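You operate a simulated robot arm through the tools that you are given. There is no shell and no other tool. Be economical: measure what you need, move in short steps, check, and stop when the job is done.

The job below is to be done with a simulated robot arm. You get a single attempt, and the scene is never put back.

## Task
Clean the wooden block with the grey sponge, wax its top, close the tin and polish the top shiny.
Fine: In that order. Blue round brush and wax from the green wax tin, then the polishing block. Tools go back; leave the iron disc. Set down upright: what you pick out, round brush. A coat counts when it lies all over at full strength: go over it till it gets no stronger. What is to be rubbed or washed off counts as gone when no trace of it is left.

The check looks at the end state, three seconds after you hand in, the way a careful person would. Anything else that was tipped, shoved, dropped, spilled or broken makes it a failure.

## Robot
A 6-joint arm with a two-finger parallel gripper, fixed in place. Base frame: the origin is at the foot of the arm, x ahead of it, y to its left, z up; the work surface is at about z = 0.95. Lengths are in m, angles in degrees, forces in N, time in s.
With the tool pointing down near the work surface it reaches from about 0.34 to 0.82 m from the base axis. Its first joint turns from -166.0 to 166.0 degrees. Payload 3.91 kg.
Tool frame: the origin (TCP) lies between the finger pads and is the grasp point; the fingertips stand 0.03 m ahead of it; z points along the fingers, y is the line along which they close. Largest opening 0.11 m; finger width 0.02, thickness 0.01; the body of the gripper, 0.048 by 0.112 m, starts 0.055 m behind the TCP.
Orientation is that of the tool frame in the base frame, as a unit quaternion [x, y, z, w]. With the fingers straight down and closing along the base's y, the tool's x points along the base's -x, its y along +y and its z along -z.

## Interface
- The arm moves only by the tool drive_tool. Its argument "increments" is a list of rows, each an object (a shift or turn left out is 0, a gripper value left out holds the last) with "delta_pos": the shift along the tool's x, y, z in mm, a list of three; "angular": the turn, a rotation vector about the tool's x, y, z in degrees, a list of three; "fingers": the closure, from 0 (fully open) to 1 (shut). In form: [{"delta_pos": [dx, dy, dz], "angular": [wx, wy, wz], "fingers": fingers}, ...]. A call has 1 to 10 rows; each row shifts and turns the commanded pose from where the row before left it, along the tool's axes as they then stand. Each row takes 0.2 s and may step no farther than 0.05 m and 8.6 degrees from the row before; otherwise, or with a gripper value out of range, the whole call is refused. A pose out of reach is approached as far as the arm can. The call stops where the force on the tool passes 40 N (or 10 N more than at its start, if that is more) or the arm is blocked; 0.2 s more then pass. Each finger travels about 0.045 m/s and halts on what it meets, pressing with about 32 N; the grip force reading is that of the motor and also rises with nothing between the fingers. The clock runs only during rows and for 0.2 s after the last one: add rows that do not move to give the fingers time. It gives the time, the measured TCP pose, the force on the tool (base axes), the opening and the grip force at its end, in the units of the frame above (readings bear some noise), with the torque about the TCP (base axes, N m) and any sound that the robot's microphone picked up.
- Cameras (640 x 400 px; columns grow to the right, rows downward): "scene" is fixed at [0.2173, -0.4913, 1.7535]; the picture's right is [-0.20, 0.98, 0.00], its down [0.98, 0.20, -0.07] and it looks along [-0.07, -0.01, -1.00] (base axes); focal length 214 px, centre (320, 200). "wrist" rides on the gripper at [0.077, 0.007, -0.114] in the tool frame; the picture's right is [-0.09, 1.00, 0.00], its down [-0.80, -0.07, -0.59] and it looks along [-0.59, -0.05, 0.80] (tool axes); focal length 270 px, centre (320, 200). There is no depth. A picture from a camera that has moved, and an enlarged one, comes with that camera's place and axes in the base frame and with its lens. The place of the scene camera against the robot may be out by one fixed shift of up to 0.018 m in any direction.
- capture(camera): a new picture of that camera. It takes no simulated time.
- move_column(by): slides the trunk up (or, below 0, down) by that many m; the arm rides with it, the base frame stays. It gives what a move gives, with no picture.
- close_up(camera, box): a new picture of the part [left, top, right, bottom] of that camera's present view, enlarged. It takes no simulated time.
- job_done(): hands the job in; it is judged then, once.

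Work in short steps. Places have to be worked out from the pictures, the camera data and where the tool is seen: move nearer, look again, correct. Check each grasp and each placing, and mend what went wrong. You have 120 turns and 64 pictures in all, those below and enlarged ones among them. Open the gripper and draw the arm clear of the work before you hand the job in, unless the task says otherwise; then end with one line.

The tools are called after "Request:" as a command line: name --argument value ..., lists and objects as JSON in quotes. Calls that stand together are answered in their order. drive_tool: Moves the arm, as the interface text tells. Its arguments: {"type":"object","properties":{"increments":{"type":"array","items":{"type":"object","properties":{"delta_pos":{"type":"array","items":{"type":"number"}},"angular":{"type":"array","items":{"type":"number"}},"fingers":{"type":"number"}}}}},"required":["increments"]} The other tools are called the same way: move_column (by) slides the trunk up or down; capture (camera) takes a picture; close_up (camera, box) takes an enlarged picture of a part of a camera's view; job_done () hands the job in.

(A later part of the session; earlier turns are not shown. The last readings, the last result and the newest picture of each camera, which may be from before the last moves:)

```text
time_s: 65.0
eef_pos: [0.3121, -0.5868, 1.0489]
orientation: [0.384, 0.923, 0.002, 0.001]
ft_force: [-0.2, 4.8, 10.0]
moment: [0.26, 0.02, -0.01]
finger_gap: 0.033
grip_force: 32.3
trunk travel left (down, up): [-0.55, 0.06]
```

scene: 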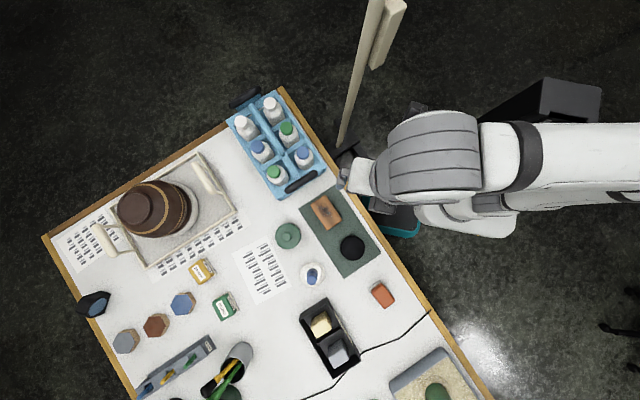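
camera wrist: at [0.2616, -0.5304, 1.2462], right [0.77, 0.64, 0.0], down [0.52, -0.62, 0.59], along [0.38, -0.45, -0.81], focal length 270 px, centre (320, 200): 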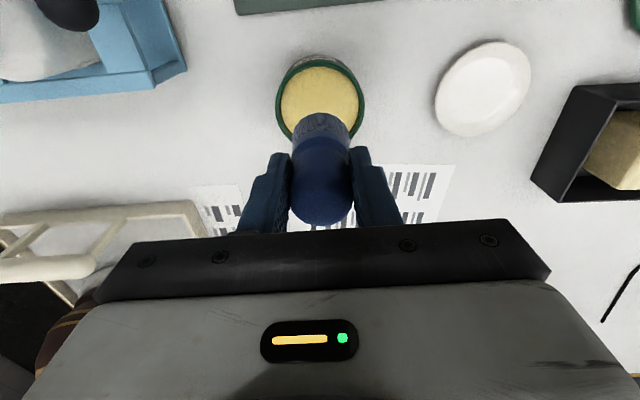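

10 N of dabbing done. Lift, carry over to the block's centre, and descend close to contact.

Request:
drive_tool --increments '[{"delta_pos": [0, 0, -40]}, {"delta_pos": [0, 0, -42]}, {"delta_pos": [38, 0, 0]}, {"delta_pos": [38, 0, 0]}, {"delta_pos": [38, 0, 0]}, {"delta_pos": [38, 0, 0]}, {}, {"delta_pos": [0, 0, 40]}, {"delta_pos": [0, 0, 8]}, {}]'

Request:
capture --camera "wrist"

```text
time_s: 67.2
eef_pos: [0.2048, -0.481, 1.0838]
orientation: [0.383, 0.924, 0.002, -0.001]
ft_force: [0.0, -0.4, -0.6]
moment: [-0.03, 0.01, -0.02]
finger_gap: 0.0331
grip_force: 31.7
trunk travel left (down, up): [-0.55, 0.06]
```

```text
33 pictures are left
camera wrist: at [0.1556, -0.4216, 1.2011], right [0.77, 0.64, 0.0], down [0.52, -0.62, 0.59], along [0.38, -0.45, -0.81], focal length 270 px, centre (320, 200)
```

wrist: 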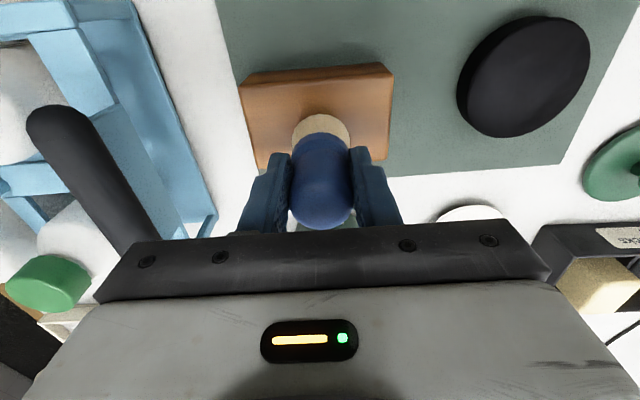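

The bristles are loaded with yellow wax. Step down to contact.

Request:
drive_tool --increments '[{"delta_pos": [0, 0, 4]}, {"delta_pos": [0, 0, 2]}, {"delta_pos": [0, 0, 1]}, {}]'

```text
time_s: 68.2
eef_pos: [0.2046, -0.4817, 1.0773]
orientation: [0.382, 0.924, 0.002, 0.0]
ft_force: [0.2, -0.1, -1.2]
moment: [0.04, 0.0, 0.02]
finger_gap: 0.033
grip_force: 31.6
trunk travel left (down, up): [-0.55, 0.06]
```

Request:
drive_tool --increments '[{"delta_pos": [0, 0, 1]}, {"delta_pos": [0, 0, 1]}, {}]'

```text
time_s: 69.0
eef_pos: [0.2048, -0.4822, 1.0742]
orientation: [0.383, 0.924, 0.001, 0.0]
ft_force: [1.6, -0.6, 3.6]
moment: [-0.03, 0.0, 0.01]
finger_gap: 0.033
grip_force: 32.4
trunk travel left (down, up): [-0.55, 0.06]
```

Contact, 3.6 N. A little more pressure, then strokes in lanes over the top.

Request:
drive_tool --increments '[{"delta_pos": [0, 0, 0.7]}, {"delta_pos": [-3, -15, 0]}, {"delta_pos": [-3, -15, 0]}, {"delta_pos": [0, -14, 0]}, {"delta_pos": [0, 18.4, 0]}, {"delta_pos": [0, 18.4, 0]}, {"delta_pos": [0, 18.4, 0]}, {"delta_pos": [0, 18.4, 0]}, {"delta_pos": [0, 18.4, 0]}, {}]'

Request:
drive_tool --increments '[{"delta_pos": [-13, 0, 0]}, {"delta_pos": [0, -18.4, 0]}, {"delta_pos": [0, -18.4, 0]}, {"delta_pos": [0, -18.4, 0]}, {"delta_pos": [0, -18.4, 0]}, {"delta_pos": [0, -18.4, 0]}, {"delta_pos": [13, 0, 0]}, {"delta_pos": [15, 0, 0]}, {}]'

Request:
drive_tool --increments '[{"delta_pos": [0, 18.4, 0]}, {"delta_pos": [0, 18.4, 0]}, {"delta_pos": [0, 18.4, 0]}, {"delta_pos": [0, 18.4, 0]}, {"delta_pos": [0, 18.4, 0]}, {"delta_pos": [14, 0, 0]}, {}]'

Request:
drive_tool --increments '[{"delta_pos": [0, -18.4, 0]}, {"delta_pos": [0, -18.4, 0]}, {"delta_pos": [0, -18.4, 0]}, {"delta_pos": [0, -18.4, 0]}, {"delta_pos": [0, -18.4, 0]}, {"delta_pos": [-7, 0, 0]}, {"delta_pos": [-15, 0, 0]}, {}]'

```text
time_s: 71.2
eef_pos: [0.242, -0.4508, 1.0742]
orientation: [0.382, 0.924, 0.002, 0.0]
ft_force: [-2.5, -0.4, 9.1]
moment: [-0.12, 0.16, 0.0]
finger_gap: 0.0329
grip_force: 31.9
trunk travel left (down, up): [-0.55, 0.06]
```

```text
time_s: 73.2
eef_pos: [0.1658, -0.5063, 1.0749]
orientation: [0.383, 0.924, 0.002, 0.0]
ft_force: [0.8, -2.0, 9.9]
moment: [-0.18, -0.07, 0.0]
finger_gap: 0.0329
grip_force: 32.0
trunk travel left (down, up): [-0.55, 0.06]
```

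```text
time_s: 74.8
eef_pos: [0.2211, -0.4309, 1.0747]
orientation: [0.383, 0.924, 0.002, 0.0]
ft_force: [4.4, -0.1, 16.5]
moment: [-0.16, -0.28, 0.01]
finger_gap: 0.0331
grip_force: 31.9
trunk travel left (down, up): [-0.55, 0.06]
```

```text
time_s: 76.6
eef_pos: [0.1717, -0.511, 1.0732]
orientation: [0.383, 0.924, 0.001, 0.0]
ft_force: [-3.9, 2.6, 10.3]
moment: [0.14, 0.34, 0.03]
finger_gap: 0.0332
grip_force: 31.3
trunk travel left (down, up): [-0.55, 0.06]
```

Lift and inspect the coat.

Request:
drive_tool --increments '[{"delta_pos": [0, 0, -30]}, {"delta_pos": [-20, 23, -30]}, {"delta_pos": [-22, 23, -35]}, {}]'

Request:
close_up --camera "wrist" --box '[200, 0, 440, 150]'

```text
time_s: 77.6
eef_pos: [0.2342, -0.5101, 1.1693]
orientation: [0.382, 0.924, 0.002, 0.0]
ft_force: [-0.6, 0.5, -0.3]
moment: [0.0, -0.01, 0.04]
finger_gap: 0.0332
grip_force: 32.8
trunk travel left (down, up): [-0.55, 0.06]
```

```text
2.67 times, centred on (320, 75) of wrist
camera zoom: at [0.1851, -0.4498, 1.2849], right [0.77, 0.64, 0.0], down [0.52, -0.62, 0.59], along [0.38, -0.45, -0.81], focal length 721 px, centre (320, 533)
```

zoom: 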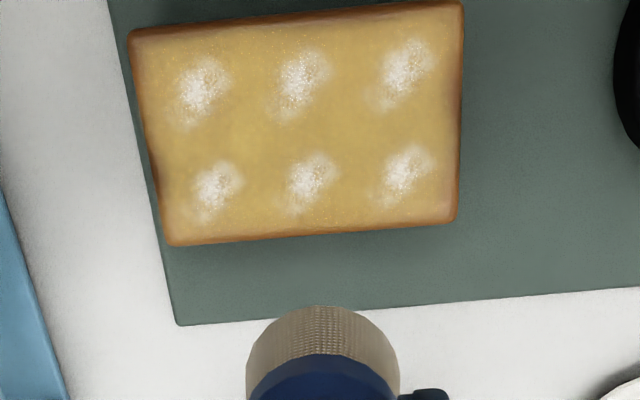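

A yellow coat with six pale patches, and the brush is now spent. I reload at the tin and go over it again.

Request:
drive_tool --increments '[{"delta_pos": [-37, 0, 0]}, {"delta_pos": [-37, 0, 0]}, {"delta_pos": [-35.5, -1, 0]}, {}, {"delta_pos": [0, 0, 45]}, {"delta_pos": [0, 0, 45]}, {"delta_pos": [0, 0, 22]}, {"delta_pos": [0, 0, 5]}, {}]'

Request:
drive_tool --increments '[{"delta_pos": [0, 0, 1.5]}, {"delta_pos": [0, 0, 1]}, {}]'

```text
time_s: 79.6
eef_pos: [0.3112, -0.5876, 1.0519]
orientation: [0.383, 0.924, 0.002, 0.0]
ft_force: [-0.7, -0.7, -0.4]
moment: [0.0, 0.01, -0.02]
finger_gap: 0.0331
grip_force: 31.5
trunk travel left (down, up): [-0.55, 0.06]
```

```text
time_s: 80.4
eef_pos: [0.3108, -0.5866, 1.0501]
orientation: [0.382, 0.924, 0.001, 0.0]
ft_force: [-0.1, 0.2, 2.5]
moment: [-0.04, 0.01, 0.02]
finger_gap: 0.0332
grip_force: 31.9
trunk travel left (down, up): [-0.55, 0.06]
```

Request:
drive_tool --increments '[{"delta_pos": [0, 0, 0.8]}, {"delta_pos": [5, 0, 0]}, {"delta_pos": [-5, 5, 0]}, {"delta_pos": [-5, -5, 0]}, {"delta_pos": [5, -5, 0]}, {"delta_pos": [5, 5, 0]}, {"delta_pos": [-5, 5, 0]}, {"delta_pos": [0, -5, 0]}, {}]'

Request:
drive_tool --increments '[{"delta_pos": [0, 0, -40]}, {"delta_pos": [0, 0, -37]}, {"delta_pos": [37, 0, 0]}, {"delta_pos": [37, 0, 0]}, {"delta_pos": [37, 0, 0]}, {"delta_pos": [41, -5, 0]}, {}, {"delta_pos": [0, 0, 40]}, {"delta_pos": [0, 0, 10]}, {}]'

Request:
capture --camera "wrist"

```text
time_s: 82.4
eef_pos: [0.3116, -0.5861, 1.0489]
orientation: [0.383, 0.924, 0.003, -0.001]
ft_force: [1.9, 4.7, 11.4]
moment: [0.26, -0.17, 0.01]
finger_gap: 0.033
grip_force: 32.4
trunk travel left (down, up): [-0.55, 0.06]
```

```text
time_s: 84.6
eef_pos: [0.1998, -0.4823, 1.0756]
orientation: [0.383, 0.924, 0.002, 0.0]
ft_force: [0.6, 1.5, 0.4]
moment: [-0.04, -0.02, 0.01]
finger_gap: 0.0329
grip_force: 31.8
trunk travel left (down, up): [-0.55, 0.06]
```

```text
31 pictures are left
camera wrist: at [0.1508, -0.4223, 1.1928], right [0.77, 0.64, 0.0], down [0.52, -0.62, 0.59], along [0.38, -0.45, -0.81], focal length 270 px, centre (320, 200)
```

wrist: 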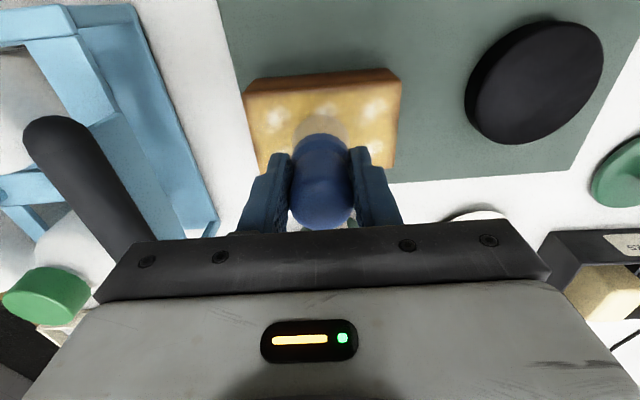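

Brush loaded again. Second coat with the same lanes.

Request:
drive_tool --increments '[{"delta_pos": [0, 0, 1.8]}, {"delta_pos": [-4, -14, 0]}, {"delta_pos": [-4, -14, 0]}, {"delta_pos": [0, -13, 0]}, {"delta_pos": [0, 18.6, 0]}, {"delta_pos": [0, 18.6, 0]}, {"delta_pos": [0, 18.6, 0]}, {"delta_pos": [0, 18.6, 0]}, {"delta_pos": [0, 18.6, 0]}, {}]'

Request:
drive_tool --increments '[{"delta_pos": [-14, 0, 0]}, {"delta_pos": [0, -18.6, 0]}, {"delta_pos": [0, -18.6, 0]}, {"delta_pos": [0, -18.6, 0]}, {"delta_pos": [0, -18.6, 0]}, {"delta_pos": [0, -18.6, 0]}, {"delta_pos": [14, 0, 0]}, {"delta_pos": [15, 0, 0]}, {}]'

Request:
drive_tool --increments '[{"delta_pos": [0, 18.6, 0]}, {"delta_pos": [0, 18.6, 0]}, {"delta_pos": [0, 18.6, 0]}, {"delta_pos": [0, 18.6, 0]}, {"delta_pos": [0, 18.6, 0]}, {"delta_pos": [14, 0, 0]}, {}]'

Request:
drive_tool --increments '[{"delta_pos": [0, -18.6, 0]}, {"delta_pos": [0, -18.6, 0]}, {"delta_pos": [0, -18.6, 0]}, {"delta_pos": [0, -18.6, 0]}, {"delta_pos": [0, -18.6, 0]}, {"delta_pos": [-7, 0, 0]}, {"delta_pos": [-15, 0, 0]}, {}]'

Request:
drive_tool --increments '[{"delta_pos": [0, 0, -30]}, {"delta_pos": [-20, 23, -30]}, {"delta_pos": [-22, 23, -35]}, {}]'

Request:
close_up --camera "wrist" --box '[200, 0, 440, 150]'

```text
time_s: 86.8
eef_pos: [0.2426, -0.4518, 1.0743]
orientation: [0.382, 0.924, 0.001, 0.0]
ft_force: [0.2, -0.7, 7.5]
moment: [-0.07, 0.03, 0.0]
finger_gap: 0.033
grip_force: 32.1
trunk travel left (down, up): [-0.55, 0.06]
```

```text
time_s: 88.8
eef_pos: [0.1658, -0.5065, 1.0744]
orientation: [0.383, 0.924, 0.001, -0.001]
ft_force: [1.6, -2.7, 12.0]
moment: [-0.27, -0.12, -0.01]
finger_gap: 0.0331
grip_force: 32.1
trunk travel left (down, up): [-0.55, 0.06]
```

```text
time_s: 90.4
eef_pos: [0.2222, -0.4315, 1.0742]
orientation: [0.382, 0.924, 0.002, -0.001]
ft_force: [3.0, 0.8, 9.3]
moment: [-0.06, -0.18, -0.02]
finger_gap: 0.0332
grip_force: 32.0
trunk travel left (down, up): [-0.55, 0.06]
```

```text
time_s: 92.2
eef_pos: [0.1715, -0.5138, 1.0742]
orientation: [0.383, 0.924, 0.001, -0.001]
ft_force: [-2.9, 1.5, 8.1]
moment: [0.04, 0.21, 0.01]
finger_gap: 0.0328
grip_force: 32.2
trunk travel left (down, up): [-0.55, 0.06]
```

```text
time_s: 93.2
eef_pos: [0.2335, -0.5105, 1.1685]
orientation: [0.382, 0.924, 0.002, -0.001]
ft_force: [0.5, 0.4, -0.4]
moment: [0.01, 0.0, -0.02]
finger_gap: 0.0332
grip_force: 32.3
trunk travel left (down, up): [-0.55, 0.06]
```

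```text
2.67 times, centred on (320, 75) of wrist
camera zoom: at [0.1845, -0.4499, 1.2856], right [0.77, 0.64, 0.0], down [0.52, -0.62, 0.59], along [0.38, -0.45, -0.81], focal length 721 px, centre (320, 533)
```

zoom: 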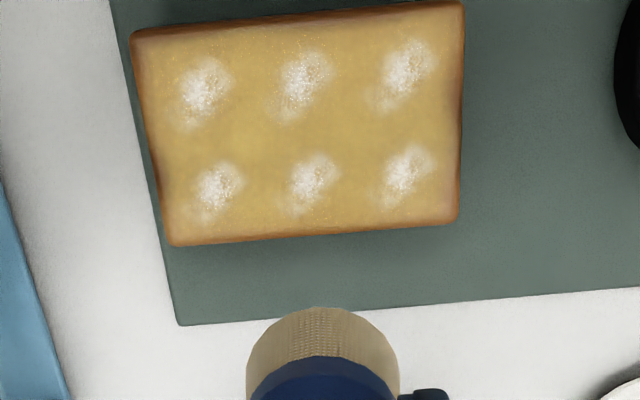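

Centre is unchanged (saturated), but the margins look a bit thinner. I reload and do a perimeter pass to make sure.

Request:
drive_tool --increments '[{"delta_pos": [-37, 0, 0]}, {"delta_pos": [-37, 0, 0]}, {"delta_pos": [-35.5, -1, 0]}, {}, {"delta_pos": [0, 0, 45]}, {"delta_pos": [0, 0, 45]}, {"delta_pos": [0, 0, 22]}, {"delta_pos": [0, 0, 6]}, {}]'

Request:
drive_tool --increments '[{"delta_pos": [0, 0, 1.3]}, {"delta_pos": [0, 0, 1]}, {"delta_pos": [5, 0, 0]}, {"delta_pos": [-5, 5, 0]}, {"delta_pos": [-5, -5, 0]}, {"delta_pos": [5, -5, 0]}, {"delta_pos": [5, 5, 0]}, {"delta_pos": [-5, 5, 0]}, {"delta_pos": [0, -5, 0]}, {}]'

Request:
drive_tool --increments '[{"delta_pos": [0, 0, -40]}, {"delta_pos": [0, 0, -37]}, {"delta_pos": [37, 0, 0]}, {"delta_pos": [37, 0, 0]}, {"delta_pos": [37, 0, 0]}, {"delta_pos": [41, -5, 0]}, {}, {"delta_pos": [0, 0, 40]}, {"delta_pos": [0, 0, 9]}, {}]'

```text
time_s: 95.2
eef_pos: [0.3112, -0.5884, 1.0508]
orientation: [0.383, 0.924, 0.002, 0.001]
ft_force: [0.4, 0.3, -0.6]
moment: [-0.02, 0.04, -0.03]
finger_gap: 0.0329
grip_force: 32.0
trunk travel left (down, up): [-0.55, 0.06]
```

```text
time_s: 97.4
eef_pos: [0.3113, -0.5869, 1.0504]
orientation: [0.383, 0.924, 0.002, 0.0]
ft_force: [2.4, 3.3, 11.2]
moment: [0.18, -0.23, 0.03]
finger_gap: 0.033
grip_force: 32.3
trunk travel left (down, up): [-0.55, 0.06]
```

```text
time_s: 99.6
eef_pos: [0.1996, -0.4836, 1.078]
orientation: [0.382, 0.924, 0.001, 0.0]
ft_force: [0.4, 0.4, 0.3]
moment: [0.01, 0.01, -0.02]
finger_gap: 0.0329
grip_force: 31.6
trunk travel left (down, up): [-0.55, 0.06]
```

Request:
drive_tool --increments '[{"delta_pos": [0, 0, 3]}, {"delta_pos": [-9, -15, 0]}, {"delta_pos": [-9, -15, 0]}, {"delta_pos": [-8, -12, 0]}, {"delta_pos": [0, 16.5, 0]}, {"delta_pos": [0, 16.5, 0]}, {"delta_pos": [0, 16.5, 0]}, {"delta_pos": [0, 16.5, 0]}, {"delta_pos": [0, 16.5, 0]}, {"delta_pos": [0, 16.5, 0]}]'

Request:
drive_tool --increments '[{"delta_pos": [13, 0, 0]}, {"delta_pos": [13, 0, 0]}, {"delta_pos": [13, 0, 0]}, {"delta_pos": [13, 0, 0]}, {"delta_pos": [0, -16.5, 0]}, {"delta_pos": [0, -16.5, 0]}, {"delta_pos": [0, -16.5, 0]}, {"delta_pos": [0, -16.5, 0]}, {"delta_pos": [0, -16.5, 0]}, {"delta_pos": [0, -16.5, 0]}]'

Request:
drive_tool --increments '[{"delta_pos": [-13, 0, 0]}, {"delta_pos": [-13, 0, 0]}, {"delta_pos": [-13, 0, 0]}, {"delta_pos": [-13, 0, 0]}, {"delta_pos": [13, 3, 0]}, {"delta_pos": [13, 0, 0]}, {}]'

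Request:
drive_tool --increments '[{"delta_pos": [0, 0, -30]}, {"delta_pos": [-20, 23, -30]}, {"delta_pos": [-22, 23, -35]}, {}]'

Request:
close_up --camera "wrist" --box '[200, 0, 440, 150]'

```text
time_s: 101.8
eef_pos: [0.2576, -0.4626, 1.0749]
orientation: [0.383, 0.924, 0.002, 0.001]
ft_force: [-1.9, -1.7, 14.4]
moment: [-0.3, 0.28, -0.01]
finger_gap: 0.033
grip_force: 32.1
trunk travel left (down, up): [-0.55, 0.06]
```

```text
time_s: 104.0
eef_pos: [0.151, -0.4953, 1.0737]
orientation: [0.383, 0.924, 0.002, -0.001]
ft_force: [2.7, 1.4, 9.7]
moment: [0.08, -0.22, 0.03]
finger_gap: 0.0328
grip_force: 32.2
trunk travel left (down, up): [-0.55, 0.06]
```

```text
time_s: 105.6
eef_pos: [0.1731, -0.5127, 1.0752]
orientation: [0.382, 0.924, 0.001, 0.001]
ft_force: [2.8, -3.1, 10.7]
moment: [-0.27, -0.2, -0.03]
finger_gap: 0.033
grip_force: 32.6
trunk travel left (down, up): [-0.55, 0.06]
```

```text
time_s: 106.6
eef_pos: [0.2328, -0.5099, 1.1676]
orientation: [0.383, 0.924, 0.002, -0.001]
ft_force: [0.1, 0.4, 0.7]
moment: [0.0, -0.03, 0.01]
finger_gap: 0.0331
grip_force: 32.1
trunk travel left (down, up): [-0.55, 0.06]
```

```text
2.67 times, centred on (320, 75) of wrist
camera zoom: at [0.1842, -0.4495, 1.2849], right [0.77, 0.64, 0.0], down [0.52, -0.62, 0.59], along [0.38, -0.45, -0.81], focal length 721 px, centre (320, 533)
```

zoom: 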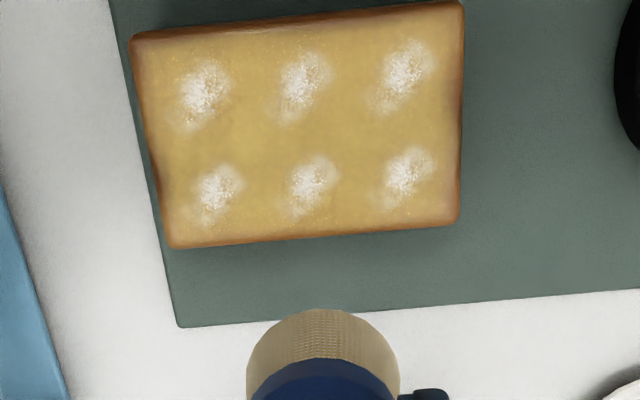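

The coat is uniform and unchanged: full strength. Now return the brush to its saucer.

Request:
drive_tool --increments '[{"delta_pos": [-23.7, 32.6, 0]}, {"delta_pos": [-23.7, 32.6, 0]}, {"delta_pos": [-23.7, 32.6, 0]}, {"delta_pos": [-23.7, 32.6, 0]}, {"delta_pos": [-23.7, 32.6, 0]}, {}, {}]'

Request:
capture --camera "wrist"

```text
time_s: 108.2
eef_pos: [0.4344, -0.4786, 1.17]
orientation: [0.383, 0.924, 0.002, 0.0]
ft_force: [-0.7, -0.5, -1.2]
moment: [0.0, -0.01, -0.02]
finger_gap: 0.0329
grip_force: 31.9
trunk travel left (down, up): [-0.55, 0.06]
```

```text
28 pictures are left
camera wrist: at [0.3847, -0.418, 1.2858], right [0.77, 0.64, 0.0], down [0.52, -0.62, 0.59], along [0.38, -0.45, -0.81], focal length 270 px, centre (320, 200)
```

wrist: 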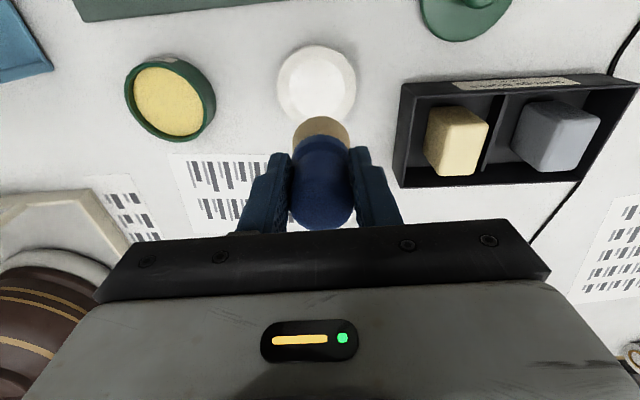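

Saucer is right below. Lower in steps.

Request:
drive_tool --increments '[{"delta_pos": [2.2, -1.6, 40]}, {"delta_pos": [0, 0, 45]}, {"delta_pos": [0, 0, 35]}, {"delta_pos": [0, 0, 12]}, {"delta_pos": [0, 0, 4]}, {}]'

Request:
drive_tool --increments '[{"delta_pos": [0, 0, 1.5]}, {"delta_pos": [0, 0, 1]}, {}]'

```text
time_s: 109.6
eef_pos: [0.4314, -0.4777, 1.0337]
orientation: [0.383, 0.924, 0.002, 0.0]
ft_force: [0.0, -0.6, -0.3]
moment: [-0.01, -0.04, 0.03]
finger_gap: 0.0332
grip_force: 31.7
trunk travel left (down, up): [-0.55, 0.06]
```

```text
time_s: 110.4
eef_pos: [0.4314, -0.4774, 1.03]
orientation: [0.383, 0.924, 0.002, 0.001]
ft_force: [-0.6, 0.7, -0.6]
moment: [-0.01, -0.01, 0.02]
finger_gap: 0.0331
grip_force: 31.5
trunk travel left (down, up): [-0.55, 0.06]
```

Request:
drive_tool --increments '[{"delta_pos": [0, 0, 1]}, {}, {}]'

```text
time_s: 111.2
eef_pos: [0.4308, -0.4775, 1.0298]
orientation: [0.383, 0.924, 0.001, 0.0]
ft_force: [-0.1, 0.9, 0.0]
moment: [-0.03, 0.0, -0.03]
finger_gap: 0.033
grip_force: 31.8
trunk travel left (down, up): [-0.55, 0.06]
```

Request:
drive_tool --increments '[{"delta_pos": [0, 0, 1]}, {}, {}]'

```text
time_s: 112.0
eef_pos: [0.4311, -0.4791, 1.0298]
orientation: [0.382, 0.924, 0.002, 0.0]
ft_force: [-0.6, -0.2, 0.1]
moment: [-0.05, 0.0, -0.01]
finger_gap: 0.0327
grip_force: 32.1
trunk travel left (down, up): [-0.55, 0.06]
```

Request:
drive_tool --increments '[{"delta_pos": [0, 0, 0.8]}, {}, {}]'

```text
time_s: 112.8
eef_pos: [0.4307, -0.4781, 1.0286]
orientation: [0.383, 0.924, 0.003, 0.001]
ft_force: [0.0, -0.2, 0.2]
moment: [-0.04, -0.05, 0.01]
finger_gap: 0.0331
grip_force: 32.2
trunk travel left (down, up): [-0.55, 0.06]
```

Request:
drive_tool --increments '[{"delta_pos": [0, 0, 0.8]}, {}, {}]'

Request:
drive_tool --increments '[{"delta_pos": [0, 0, 0.8]}, {}, {}]'

```text
time_s: 113.6
eef_pos: [0.4298, -0.4769, 1.0279]
orientation: [0.383, 0.924, 0.001, 0.0]
ft_force: [0.5, -0.8, 7.5]
moment: [-0.11, -0.06, -0.01]
finger_gap: 0.0329
grip_force: 31.5
trunk travel left (down, up): [-0.55, 0.06]
```

```text
time_s: 114.4
eef_pos: [0.4307, -0.477, 1.0283]
orientation: [0.383, 0.924, 0.001, 0.0]
ft_force: [1.3, -1.0, 16.0]
moment: [-0.22, -0.15, 0.0]
finger_gap: 0.033
grip_force: 31.9
trunk travel left (down, up): [-0.55, 0.06]
```

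Contact with the saucer. I relax 1.4 mm, open, and rise.

Request:
drive_tool --increments '[{"delta_pos": [0, 0, -1.4]}, {}, {"fingers": 0.4}, {}, {}, {"delta_pos": [0, 0, -20]}, {"delta_pos": [0, 0, -40]}, {"delta_pos": [0, 0, -45]}, {"delta_pos": [0, 0, -45]}, {"delta_pos": [0, 0, -20]}]'

Request:
capture --camera "wrist"

```text
time_s: 116.6
eef_pos: [0.4307, -0.4774, 1.198]
orientation: [0.383, 0.924, 0.002, 0.0]
ft_force: [-0.4, -0.2, 0.2]
moment: [0.0, -0.02, -0.01]
finger_gap: 0.0658
grip_force: 0.0
trunk travel left (down, up): [-0.55, 0.06]
```

```text
27 pictures are left
camera wrist: at [0.3814, -0.4178, 1.3151], right [0.77, 0.64, 0.0], down [0.52, -0.62, 0.59], along [0.38, -0.45, -0.81], focal length 270 px, centre (320, 200)
```

wrist: 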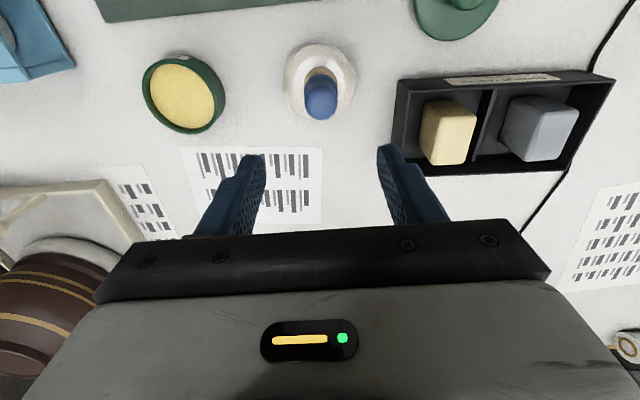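

Brush stands upright. Back to the lid to close the tin: move above it.

Request:
drive_tool --increments '[{"delta_pos": [20.6, 37.8, 0]}, {"delta_pos": [20.6, 37.8, 0]}, {"delta_pos": [20.6, 37.8, 0]}, {"delta_pos": [20.6, 37.8, 0]}, {}, {"delta_pos": [0, 0, 45]}, {"delta_pos": [0, 0, 45]}, {"delta_pos": [0, 0, 45]}, {}]'

Request:
capture --camera "wrist"

```text
time_s: 118.6
eef_pos: [0.4783, -0.3118, 1.0631]
orientation: [0.382, 0.924, 0.002, -0.001]
ft_force: [-0.4, 0.3, -0.4]
moment: [-0.01, 0.02, -0.01]
finger_gap: 0.066
grip_force: 0.0
trunk travel left (down, up): [-0.55, 0.06]
```

```text
26 pictures are left
camera wrist: at [0.4299, -0.2522, 1.1789], right [0.77, 0.64, 0.0], down [0.52, -0.62, 0.59], along [0.38, -0.45, -0.81], focal length 270 px, centre (320, 200)
```

wrist: 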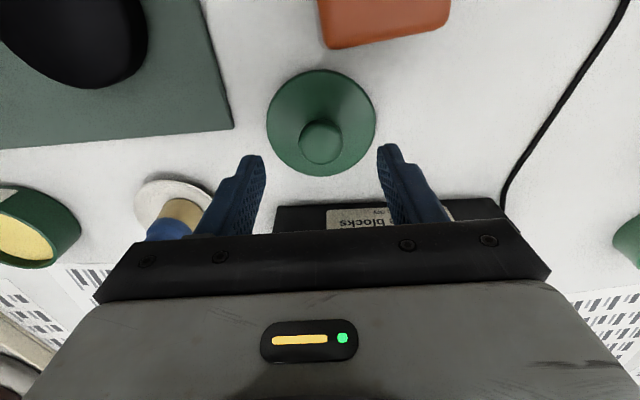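

Knob is centred. Descend and grip.

Request:
drive_tool --increments '[{"delta_pos": [0, 0, 30]}, {"delta_pos": [0, 0, 22]}, {"delta_pos": [0, 0, 8]}, {}, {"fingers": 0.9}, {}, {}, {}]'

Request:
drive_tool --increments '[{"delta_pos": [0, 0, -20]}, {"delta_pos": [0, 0, -45]}, {"delta_pos": [0, 0, -45]}, {"delta_pos": [0, 0, -45]}, {"delta_pos": [0, 0, -30]}, {}]'

```text
time_s: 120.4
eef_pos: [0.4798, -0.3121, 1.0038]
orientation: [0.383, 0.924, 0.002, 0.0]
ft_force: [-0.1, 0.9, 0.7]
moment: [0.03, 0.03, -0.03]
finger_gap: 0.0318
grip_force: 31.8
trunk travel left (down, up): [-0.55, 0.06]
```

```text
time_s: 121.8
eef_pos: [0.48, -0.3143, 1.1866]
orientation: [0.382, 0.924, 0.002, 0.0]
ft_force: [0.2, -0.2, -0.4]
moment: [-0.01, 0.05, -0.03]
finger_gap: 0.0315
grip_force: 31.9
trunk travel left (down, up): [-0.55, 0.06]
```

Lid in hand. I move to a point just past the tin so that I can see the tin unobstructed for alignment.

Request:
drive_tool --increments '[{"delta_pos": [-14.1, -39.2, 0]}, {"delta_pos": [-14.1, -39.2, 0]}, {"delta_pos": [-14.1, -39.2, 0]}, {"delta_pos": [-14.1, -39.2, 0]}, {"delta_pos": [-14.1, -39.2, 0]}, {"delta_pos": [-14.1, -39.2, 0]}, {"delta_pos": [-14.1, -39.2, 0]}, {"delta_pos": [-14.1, -39.2, 0]}, {"delta_pos": [0, 0, 20]}, {}]'

Request:
close_up --camera "wrist" --box '[200, 0, 440, 150]'

```text
time_s: 124.0
eef_pos: [0.3376, -0.6152, 1.1678]
orientation: [0.383, 0.924, 0.002, 0.0]
ft_force: [-0.4, 0.8, -1.0]
moment: [0.02, 0.01, -0.01]
finger_gap: 0.0319
grip_force: 32.7
trunk travel left (down, up): [-0.55, 0.06]
```

```text
2.67 times, centred on (320, 75) of wrist
camera zoom: at [0.2875, -0.5545, 1.2842], right [0.77, 0.64, 0.0], down [0.52, -0.62, 0.59], along [0.38, -0.45, -0.81], focal length 721 px, centre (320, 533)
```

zoom: 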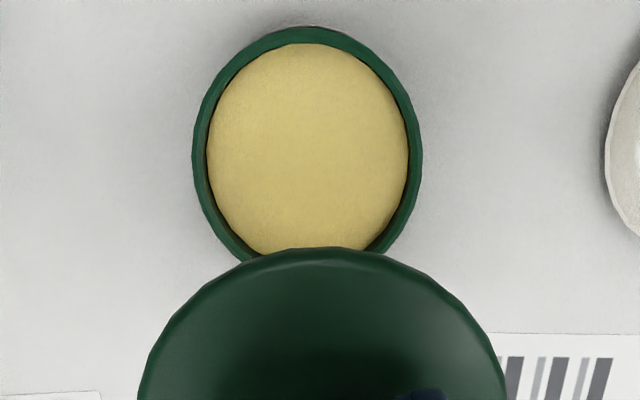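

From the image geometry the lid sits 9 mm off the TCP (toward −tool x) and the tin is where it was, so TCP target is (0.310,-0.5895). I move there and lower to just above seating.

Request:
drive_tool --increments '[{"delta_pos": [19, -0.7, 0]}, {"delta_pos": [18.7, -0.6, 0]}, {}, {"delta_pos": [0, 0, 45]}, {"delta_pos": [0, 0, 45]}, {"delta_pos": [0, 0, 20]}, {}, {}]'

Request:
capture --camera "wrist"

```text
time_s: 125.8
eef_pos: [0.31, -0.589, 1.0574]
orientation: [0.383, 0.924, 0.003, 0.0]
ft_force: [0.6, 0.0, -0.6]
moment: [0.0, 0.0, -0.02]
finger_gap: 0.032
grip_force: 32.0
trunk travel left (down, up): [-0.55, 0.06]
```

```text
24 pictures are left
camera wrist: at [0.2605, -0.528, 1.1737], right [0.77, 0.64, 0.0], down [0.52, -0.62, 0.59], along [0.38, -0.45, -0.81], focal length 270 px, centre (320, 200)
```

wrist: 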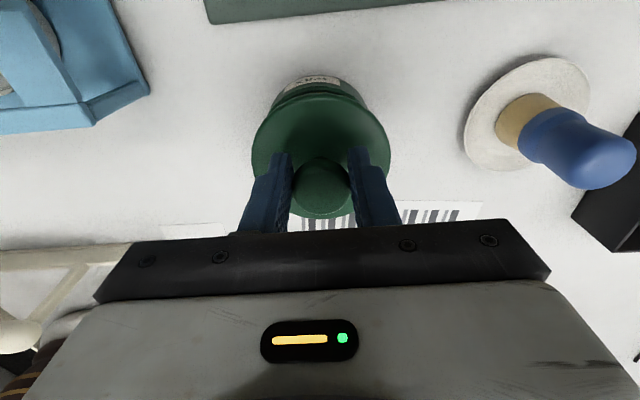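

Lid and tin look concentric. Lower further in small steps.

Request:
drive_tool --increments '[{"delta_pos": [0, 0, 10]}, {"delta_pos": [0, 0, 6]}, {"delta_pos": [0, 0, 3]}, {"delta_pos": [0, 0, 2]}, {}]'

Request:
drive_tool --increments '[{"delta_pos": [0, 0, 1.5]}, {"delta_pos": [0, 0, 1]}, {}]'

```text
time_s: 127.0
eef_pos: [0.3099, -0.5884, 1.036]
orientation: [0.383, 0.924, 0.002, 0.0]
ft_force: [0.1, 0.0, 0.0]
moment: [0.01, 0.01, 0.04]
finger_gap: 0.0323
grip_force: 31.6
trunk travel left (down, up): [-0.55, 0.06]
```

```text
time_s: 127.8
eef_pos: [0.31, -0.5887, 1.0339]
orientation: [0.383, 0.924, 0.002, -0.001]
ft_force: [0.0, -0.8, -0.6]
moment: [0.0, 0.0, -0.01]
finger_gap: 0.032
grip_force: 32.2
trunk travel left (down, up): [-0.55, 0.06]
```

Request:
drive_tool --increments '[{"delta_pos": [0, 0, 1]}, {"delta_pos": [0, 0, 1]}, {}]'

Request:
drive_tool --increments '[{"delta_pos": [0, 0, 1]}, {"delta_pos": [0, 0, 1]}, {}]'

```text
time_s: 128.6
eef_pos: [0.3106, -0.5879, 1.0326]
orientation: [0.383, 0.924, 0.001, 0.001]
ft_force: [-0.5, -0.3, 9.5]
moment: [0.07, -0.05, -0.03]
finger_gap: 0.0321
grip_force: 32.1
trunk travel left (down, up): [-0.55, 0.06]
```

```text
time_s: 129.4
eef_pos: [0.3087, -0.5885, 1.0331]
orientation: [0.383, 0.924, 0.0, 0.002]
ft_force: [2.1, -4.3, 26.9]
moment: [-0.15, -0.18, -0.05]
finger_gap: 0.032
grip_force: 32.3
trunk travel left (down, up): [-0.55, 0.06]
```

Seated at the expected height with 27 N; I press slightly more in case the lid must snap shut.

Request:
drive_tool --increments '[{"delta_pos": [0, 0, 1]}, {}]'

```text
time_s: 130.0
eef_pos: [0.3094, -0.5882, 1.0317]
orientation: [0.382, 0.924, -0.001, 0.002]
ft_force: [3.1, -6.0, 35.7]
moment: [-0.44, -0.34, -0.04]
finger_gap: 0.0319
grip_force: 31.9
trunk travel left (down, up): [-0.55, 0.06]
```

No further travel, so it's seated. Relax and release, then look.

Request:
drive_tool --increments '[{"delta_pos": [0, 0, -3]}, {}, {"fingers": 0.4}, {}, {}, {"delta_pos": [0, 0, -20]}, {"delta_pos": [0, 0, -40]}, {"delta_pos": [-20, 0, -40]}, {"delta_pos": [-20, 0, -20]}, {}]'

Request:
capture --camera "wrist"

```text
time_s: 132.2
eef_pos: [0.3385, -0.6155, 1.1519]
orientation: [0.383, 0.924, 0.003, 0.0]
ft_force: [0.7, 0.0, -0.2]
moment: [0.0, -0.01, -0.01]
finger_gap: 0.0658
grip_force: 0.1
trunk travel left (down, up): [-0.55, 0.06]
heard: snap
```

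```text
23 pictures are left
camera wrist: at [0.2895, -0.5559, 1.2688], right [0.77, 0.64, 0.0], down [0.52, -0.62, 0.59], along [0.38, -0.45, -0.81], focal length 270 px, centre (320, 200)
```

wrist: 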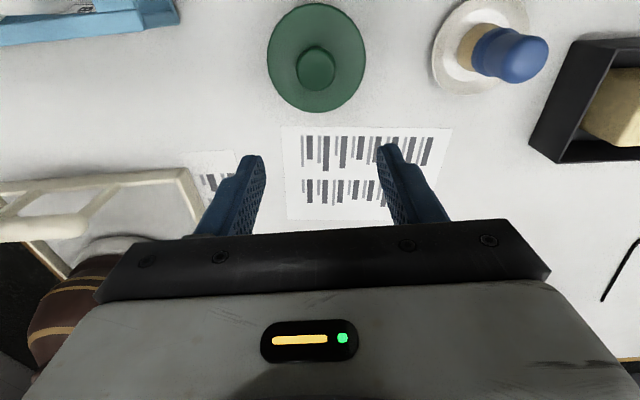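

"Snap" on release: tin is closed. Now move above the orange polishing block.

Request:
drive_tool --increments '[{"delta_pos": [20.7, 38.2, -10], "fingers": 0.2}, {"delta_pos": [20.7, 38.2, -10]}, {"delta_pos": [20.7, 38.2, -10]}, {"delta_pos": [20.7, 38.2, -10]}, {"delta_pos": [20.7, 38.2, 0]}, {"delta_pos": [20.7, 38.2, 0]}, {"delta_pos": [20.7, 38.2, 0]}, {"delta_pos": [20.7, 38.2, 0]}, {"delta_pos": [20.7, 38.2, 0]}, {}]'

Request:
capture --camera "wrist"

```text
time_s: 134.4
eef_pos: [0.4477, -0.2414, 1.1914]
orientation: [0.383, 0.924, 0.002, 0.0]
ft_force: [0.7, 0.2, -0.2]
moment: [0.0, 0.01, -0.01]
finger_gap: 0.088
grip_force: 0.0
trunk travel left (down, up): [-0.55, 0.06]
```

```text
22 pictures are left
camera wrist: at [0.399, -0.181, 1.3092], right [0.77, 0.64, 0.0], down [0.52, -0.62, 0.59], along [0.38, -0.45, -0.81], focal length 270 px, centre (320, 200)
```

wrist: 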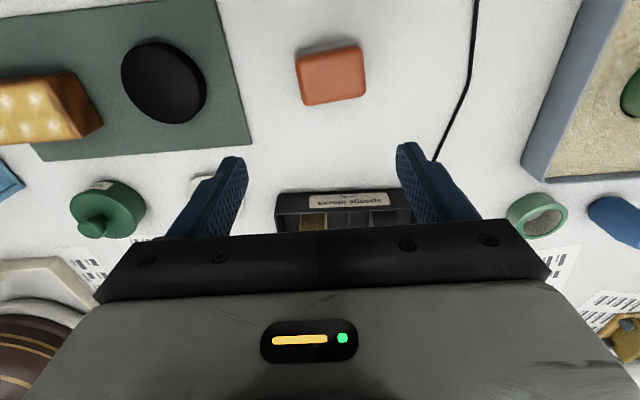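

Request:
drive_tool --increments '[{"delta_pos": [4, 13, 30]}, {"delta_pos": [0, 0, 40]}, {}]'

Request:
close_up --camera "wrist" --box '[200, 20, 440, 170]'

```text
time_s: 135.2
eef_pos: [0.456, -0.2291, 1.1224]
orientation: [0.383, 0.924, 0.001, 0.0]
ft_force: [0.3, -1.0, 0.4]
moment: [-0.02, 0.04, 0.03]
finger_gap: 0.0879
grip_force: 0.0
trunk travel left (down, up): [-0.55, 0.06]
```

```text
2.67 times, centred on (320, 95) of wrist
camera zoom: at [0.4059, -0.1685, 1.2402], right [0.77, 0.64, 0.0], down [0.52, -0.62, 0.59], along [0.38, -0.45, -0.81], focal length 721 px, centre (320, 480)
```

zoom: 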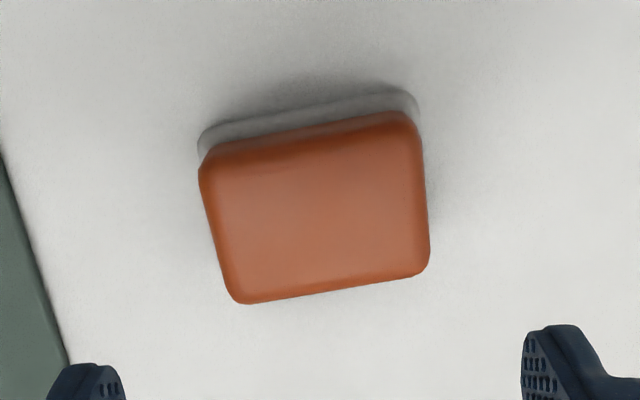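

The polishing block (70×47 mm, orange with grey felt sole) is nearly aligned (−3.6°). I align, open fully and descend around its ends.

Request:
drive_tool --increments '[{"delta_pos": [2, 0.7, 0], "angular": [0, 0, -3.6], "fingers": 0.05}, {"delta_pos": [0, 0, 40]}, {"delta_pos": [0, 0, 35]}, {}]'

Request:
capture --camera "wrist"

```text
time_s: 136.2
eef_pos: [0.4549, -0.2278, 1.0475]
orientation: [0.353, 0.935, 0.002, 0.0]
ft_force: [1.1, -0.3, -1.0]
moment: [0.0, 0.02, -0.01]
finger_gap: 0.1044
grip_force: 0.0
trunk travel left (down, up): [-0.55, 0.06]
```

```text
20 pictures are left
camera wrist: at [0.402, -0.1703, 1.1649], right [0.72, 0.69, 0.0], down [0.55, -0.58, 0.59], along [0.41, -0.43, -0.81], focal length 270 px, centre (320, 200)
```

wrist: 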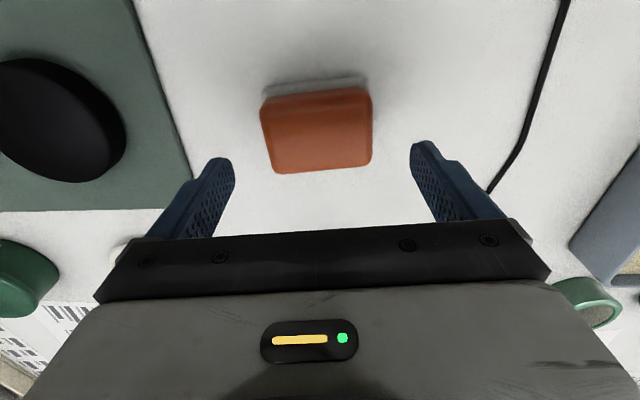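

Well centred (top ≈0.99). Descend and grip.

Request:
drive_tool --increments '[{"delta_pos": [1, 0, 25]}, {"delta_pos": [0, 0, 18]}, {"delta_pos": [0, 0, 8]}, {}, {"fingers": 0.6}, {}, {}, {}]'

Request:
capture --camera "wrist"

```text
time_s: 138.0
eef_pos: [0.4542, -0.2271, 0.9968]
orientation: [0.353, 0.935, 0.002, 0.0]
ft_force: [-0.5, 0.5, -0.4]
moment: [0.0, 0.04, 0.0]
finger_gap: 0.0737
grip_force: 32.2
trunk travel left (down, up): [-0.55, 0.06]
```

```text
19 pictures are left
camera wrist: at [0.401, -0.1698, 1.1138], right [0.72, 0.69, 0.0], down [0.55, -0.58, 0.59], along [0.41, -0.43, -0.81], focal length 270 px, centre (320, 200)
```

wrist: 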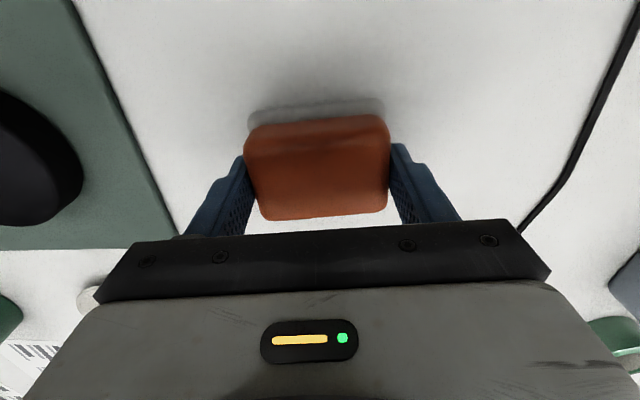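

Gripped (73.7 mm). Lift and carry over to above the waxed block.

Request:
drive_tool --increments '[{"delta_pos": [0, 0, -20]}, {"delta_pos": [0, 0, -45]}, {"delta_pos": [0, 0, -45]}, {"delta_pos": [0, 0, -43]}, {}]'

Request:
drive_tool --increments '[{"delta_pos": [2.2, -39.7, 0]}, {"delta_pos": [2.2, -39.7, 0]}, {"delta_pos": [2.2, -39.7, 0]}, {"delta_pos": [2.2, -39.7, 0]}, {"delta_pos": [2.2, -39.7, 0]}, {"delta_pos": [2.2, -39.7, 0]}, {"delta_pos": [2.2, -39.7, 0]}, {"delta_pos": [2.2, -39.7, 0]}, {"delta_pos": [2.2, -39.7, 0]}, {"angular": [0, 0, 3.6]}]'

Request:
drive_tool --increments '[{}, {"delta_pos": [0, 0, 40]}, {"delta_pos": [0, 0, 30]}, {"delta_pos": [0, 0, 7]}, {}]'

Request:
capture --camera "wrist"

```text
time_s: 139.2
eef_pos: [0.4545, -0.2272, 1.1487]
orientation: [0.354, 0.935, 0.001, 0.0]
ft_force: [0.8, 0.1, -0.5]
moment: [-0.02, 0.04, -0.02]
finger_gap: 0.0733
grip_force: 32.4
trunk travel left (down, up): [-0.55, 0.06]
```

```text
time_s: 141.4
eef_pos: [0.2019, -0.4824, 1.1498]
orientation: [0.382, 0.924, 0.002, 0.001]
ft_force: [0.9, -0.4, -0.3]
moment: [0.02, 0.03, 0.03]
finger_gap: 0.0735
grip_force: 32.1
trunk travel left (down, up): [-0.55, 0.06]
```

```text
time_s: 142.6
eef_pos: [0.2022, -0.481, 1.0715]
orientation: [0.383, 0.924, 0.002, 0.0]
ft_force: [-0.4, -0.2, -0.5]
moment: [0.03, 0.02, -0.01]
finger_gap: 0.0735
grip_force: 31.8
trunk travel left (down, up): [-0.55, 0.06]
```

```text
18 pictures are left
camera wrist: at [0.1535, -0.4213, 1.1887], right [0.77, 0.64, 0.0], down [0.52, -0.62, 0.59], along [0.38, -0.45, -0.81], focal length 270 px, centre (320, 200)
```

wrist: 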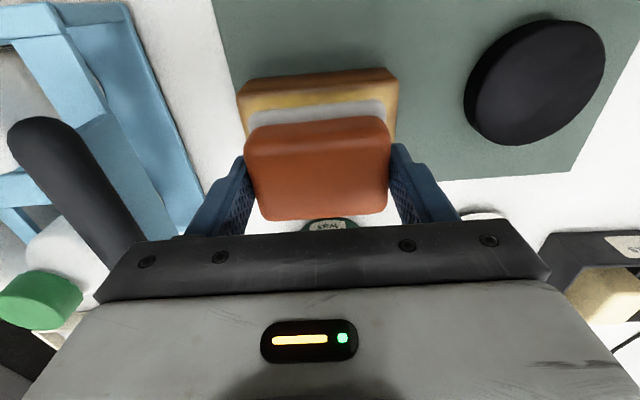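

Above the block. Lower to contact.

Request:
drive_tool --increments '[{"delta_pos": [0, 0, 12]}, {"delta_pos": [0, 0, 6]}, {"delta_pos": [0, 0, 1.5]}, {}]'

Request:
drive_tool --increments '[{"delta_pos": [0, 0, 1]}, {"delta_pos": [0, 0, 0.7]}, {}]'

```text
time_s: 143.6
eef_pos: [0.2026, -0.4816, 1.0524]
orientation: [0.383, 0.924, 0.002, 0.001]
ft_force: [0.4, -0.5, -0.5]
moment: [0.04, -0.02, 0.0]
finger_gap: 0.0734
grip_force: 32.7
trunk travel left (down, up): [-0.55, 0.06]
```

```text
time_s: 144.4
eef_pos: [0.2025, -0.4812, 1.052]
orientation: [0.383, 0.924, 0.002, 0.0]
ft_force: [-0.4, -0.5, -0.3]
moment: [0.04, -0.02, 0.01]
finger_gap: 0.0735
grip_force: 31.6
trunk travel left (down, up): [-0.55, 0.06]
```

Request:
drive_tool --increments '[{"delta_pos": [0, 0, 0.8]}, {"delta_pos": [0, 0, 0.7]}, {}]'

```text
time_s: 145.2
eef_pos: [0.2039, -0.4817, 1.0483]
orientation: [0.382, 0.924, 0.002, 0.0]
ft_force: [0.0, -0.4, -1.5]
moment: [0.0, 0.01, 0.01]
finger_gap: 0.0734
grip_force: 32.5
trunk travel left (down, up): [-0.55, 0.06]
```

Request:
drive_tool --increments '[{"delta_pos": [0, 0, 0.8]}, {"delta_pos": [0, 0, 0.7]}, {}]'

```text
time_s: 146.0
eef_pos: [0.2035, -0.4815, 1.049]
orientation: [0.383, 0.924, 0.001, -0.001]
ft_force: [0.5, 0.1, 10.9]
moment: [0.01, 0.15, 0.04]
finger_gap: 0.0732
grip_force: 31.7
trunk travel left (down, up): [-0.55, 0.06]
```

11 N contact. Polish with strokes along and across.

Request:
drive_tool --increments '[{"delta_pos": [0, 12, 0]}, {"delta_pos": [0, 12, 0]}, {"delta_pos": [0, -16, 0]}, {"delta_pos": [0, -16, 0]}, {"delta_pos": [0, -16, 0]}, {"delta_pos": [13, 0, 0]}, {"delta_pos": [0, 16, 0]}, {"delta_pos": [0, 16, 0]}, {"delta_pos": [0, 16, 0]}, {}]'

Request:
drive_tool --increments '[{"delta_pos": [-13, 0, 0]}, {"delta_pos": [-13, 0, 0]}, {"delta_pos": [0, -16, 0]}, {"delta_pos": [0, -16, 0]}, {"delta_pos": [0, -16, 0]}, {"delta_pos": [13, 0, 0]}, {"delta_pos": [0, 16, 0]}, {"delta_pos": [0, 16, 0]}, {"delta_pos": [0, 16, 0]}, {}]'

Request:
drive_tool --increments '[{"delta_pos": [13, 0, 0]}, {"delta_pos": [0, -16, 0]}, {"delta_pos": [0, -16, 0]}, {"delta_pos": [0, -16, 0]}, {"delta_pos": [-13, 0, 0]}, {"delta_pos": [-13, 0, 0]}, {"delta_pos": [0, 16, 0]}, {"delta_pos": [0, 16, 0]}, {"delta_pos": [0, 16, 0]}, {}]'

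```text
time_s: 148.2
eef_pos: [0.2105, -0.4549, 1.0479]
orientation: [0.383, 0.924, 0.002, 0.0]
ft_force: [-3.1, -2.2, 16.9]
moment: [-0.31, 0.24, -0.04]
finger_gap: 0.0737
grip_force: 32.1
trunk travel left (down, up): [-0.55, 0.06]
```

```text
time_s: 150.4
eef_pos: [0.2203, -0.4629, 1.0485]
orientation: [0.383, 0.924, 0.002, 0.0]
ft_force: [-2.4, -3.0, 17.8]
moment: [-0.29, 0.36, 0.05]
finger_gap: 0.0734
grip_force: 32.1
trunk travel left (down, up): [-0.55, 0.06]
```

```text
time_s: 152.6
eef_pos: [0.2288, -0.4734, 1.0501]
orientation: [0.383, 0.924, 0.002, 0.001]
ft_force: [-1.4, -2.2, 10.1]
moment: [-0.17, 0.22, 0.02]
finger_gap: 0.0733
grip_force: 31.9
trunk travel left (down, up): [-0.55, 0.06]
```

Lift and inspect.

Request:
drive_tool --increments '[{"delta_pos": [0, 0, -30]}, {"delta_pos": [-17, -12, -35]}, {"delta_pos": [-17, -12, -40]}, {}]'

Request:
close_up --camera "wrist" --box '[200, 0, 440, 150]'

```text
time_s: 153.6
eef_pos: [0.2352, -0.5146, 1.1538]
orientation: [0.382, 0.924, 0.001, -0.002]
ft_force: [-0.8, -0.1, -1.0]
moment: [0.0, 0.0, -0.01]
finger_gap: 0.0735
grip_force: 32.0
trunk travel left (down, up): [-0.55, 0.06]
```

```text
2.67 times, centred on (320, 75) of wrist
camera zoom: at [0.1868, -0.4551, 1.2704], right [0.77, 0.64, 0.0], down [0.52, -0.62, 0.59], along [0.38, -0.45, -0.81], focal length 721 px, centre (320, 533)
```

zoom: 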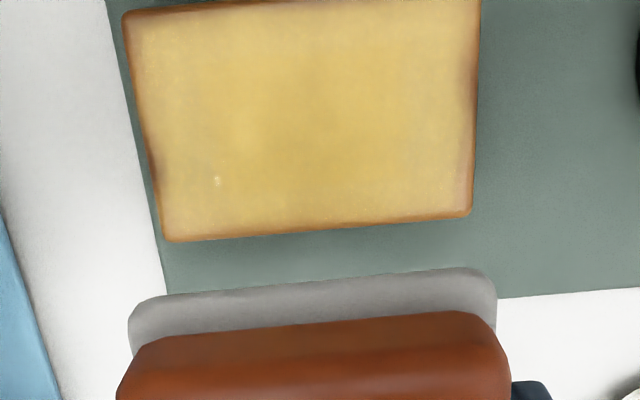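

The white spots are nearly gone with one speck left near the lower left. Polish more, extending the range slightly.

Request:
drive_tool --increments '[{"delta_pos": [22, 0, 30]}, {"delta_pos": [23.5, 0, 35]}, {}, {"delta_pos": [0, 0, 34]}, {"delta_pos": [0, 0, 6.2]}, {"delta_pos": [-8, -13, 0]}, {"delta_pos": [-7, -13, 0]}, {}]'

Request:
drive_tool --increments '[{"delta_pos": [0, 17, 0]}, {"delta_pos": [0, 17, 0]}, {"delta_pos": [0, 18, 0]}, {"delta_pos": [10, 0, 0]}, {"delta_pos": [0, -17, 0]}, {"delta_pos": [0, -17, 0]}, {"delta_pos": [0, -18, 0]}, {"delta_pos": [10, 0, 0]}, {"delta_pos": [0, 17, 0]}, {"delta_pos": [0, 17, 0]}]'

Request:
drive_tool --increments '[{"delta_pos": [0, 18, 0]}, {"delta_pos": [10, 0, 0]}, {"delta_pos": [0, -17, 0]}, {"delta_pos": [0, -17, 0]}, {"delta_pos": [0, -18, 0]}, {"delta_pos": [-15, 0, 0]}, {"delta_pos": [-15, 0, 0]}, {"delta_pos": [0, 17, 0]}, {"delta_pos": [0, 17, 0]}, {"delta_pos": [0, 18, 0]}]'

Request:
drive_tool --increments '[{"delta_pos": [0, -17, 0]}, {"delta_pos": [0, -17, 0]}, {"delta_pos": [0, -18, 0]}, {"delta_pos": [15, 0, 0]}, {"delta_pos": [0, 17, 0]}, {"delta_pos": [0, 17, 0]}, {"delta_pos": [0, 18, 0]}, {"delta_pos": [15, 0, 0]}, {"delta_pos": [0, -17, 0]}, {"delta_pos": [0, -17, 0]}]'

```text
time_s: 155.4
eef_pos: [0.1966, -0.5117, 1.0478]
orientation: [0.382, 0.924, 0.0, 0.001]
ft_force: [2.2, 2.9, 11.8]
moment: [0.3, -0.07, -0.02]
finger_gap: 0.0735
grip_force: 31.5
trunk travel left (down, up): [-0.55, 0.06]
```

```text
time_s: 157.6
eef_pos: [0.2041, -0.4739, 1.0476]
orientation: [0.383, 0.924, 0.0, 0.0]
ft_force: [-4.6, -4.8, 21.3]
moment: [-0.37, 0.32, 0.1]
finger_gap: 0.0734
grip_force: 31.3
trunk travel left (down, up): [-0.55, 0.06]
```

```text
time_s: 159.8
eef_pos: [0.2341, -0.4743, 1.0482]
orientation: [0.382, 0.924, 0.002, 0.0]
ft_force: [-1.5, -0.6, 9.5]
moment: [-0.23, 0.27, 0.02]
finger_gap: 0.0737
grip_force: 32.3
trunk travel left (down, up): [-0.55, 0.06]
```

```text
time_s: 162.0
eef_pos: [0.1871, -0.4772, 1.0484]
orientation: [0.383, 0.924, 0.001, 0.0]
ft_force: [0.5, 2.4, 7.7]
moment: [-0.1, 0.02, 0.02]
finger_gap: 0.0735
grip_force: 31.9
trunk travel left (down, up): [-0.55, 0.06]
```

Request:
drive_tool --increments '[{"delta_pos": [0, 0, -30]}, {"delta_pos": [-30, 4, -35]}, {"delta_pos": [-30, 4, -38]}, {}]'

Request:
close_up --camera "wrist" --box '[200, 0, 440, 150]'

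```text
time_s: 163.0
eef_pos: [0.2365, -0.5153, 1.1503]
orientation: [0.382, 0.924, 0.003, -0.002]
ft_force: [-0.4, 0.8, -1.1]
moment: [-0.04, 0.01, 0.03]
finger_gap: 0.0733
grip_force: 32.3
trunk travel left (down, up): [-0.55, 0.06]
```

```text
2.67 times, centred on (320, 75) of wrist
camera zoom: at [0.1865, -0.4556, 1.2668], right [0.77, 0.64, 0.0], down [0.52, -0.62, 0.59], along [0.38, -0.45, -0.81], focal length 721 px, centre (320, 533)
```

zoom: 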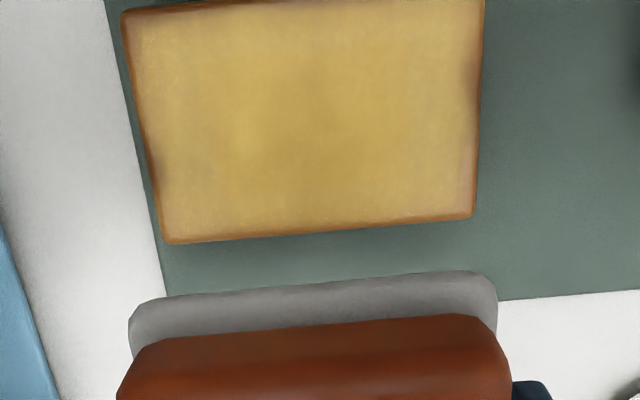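

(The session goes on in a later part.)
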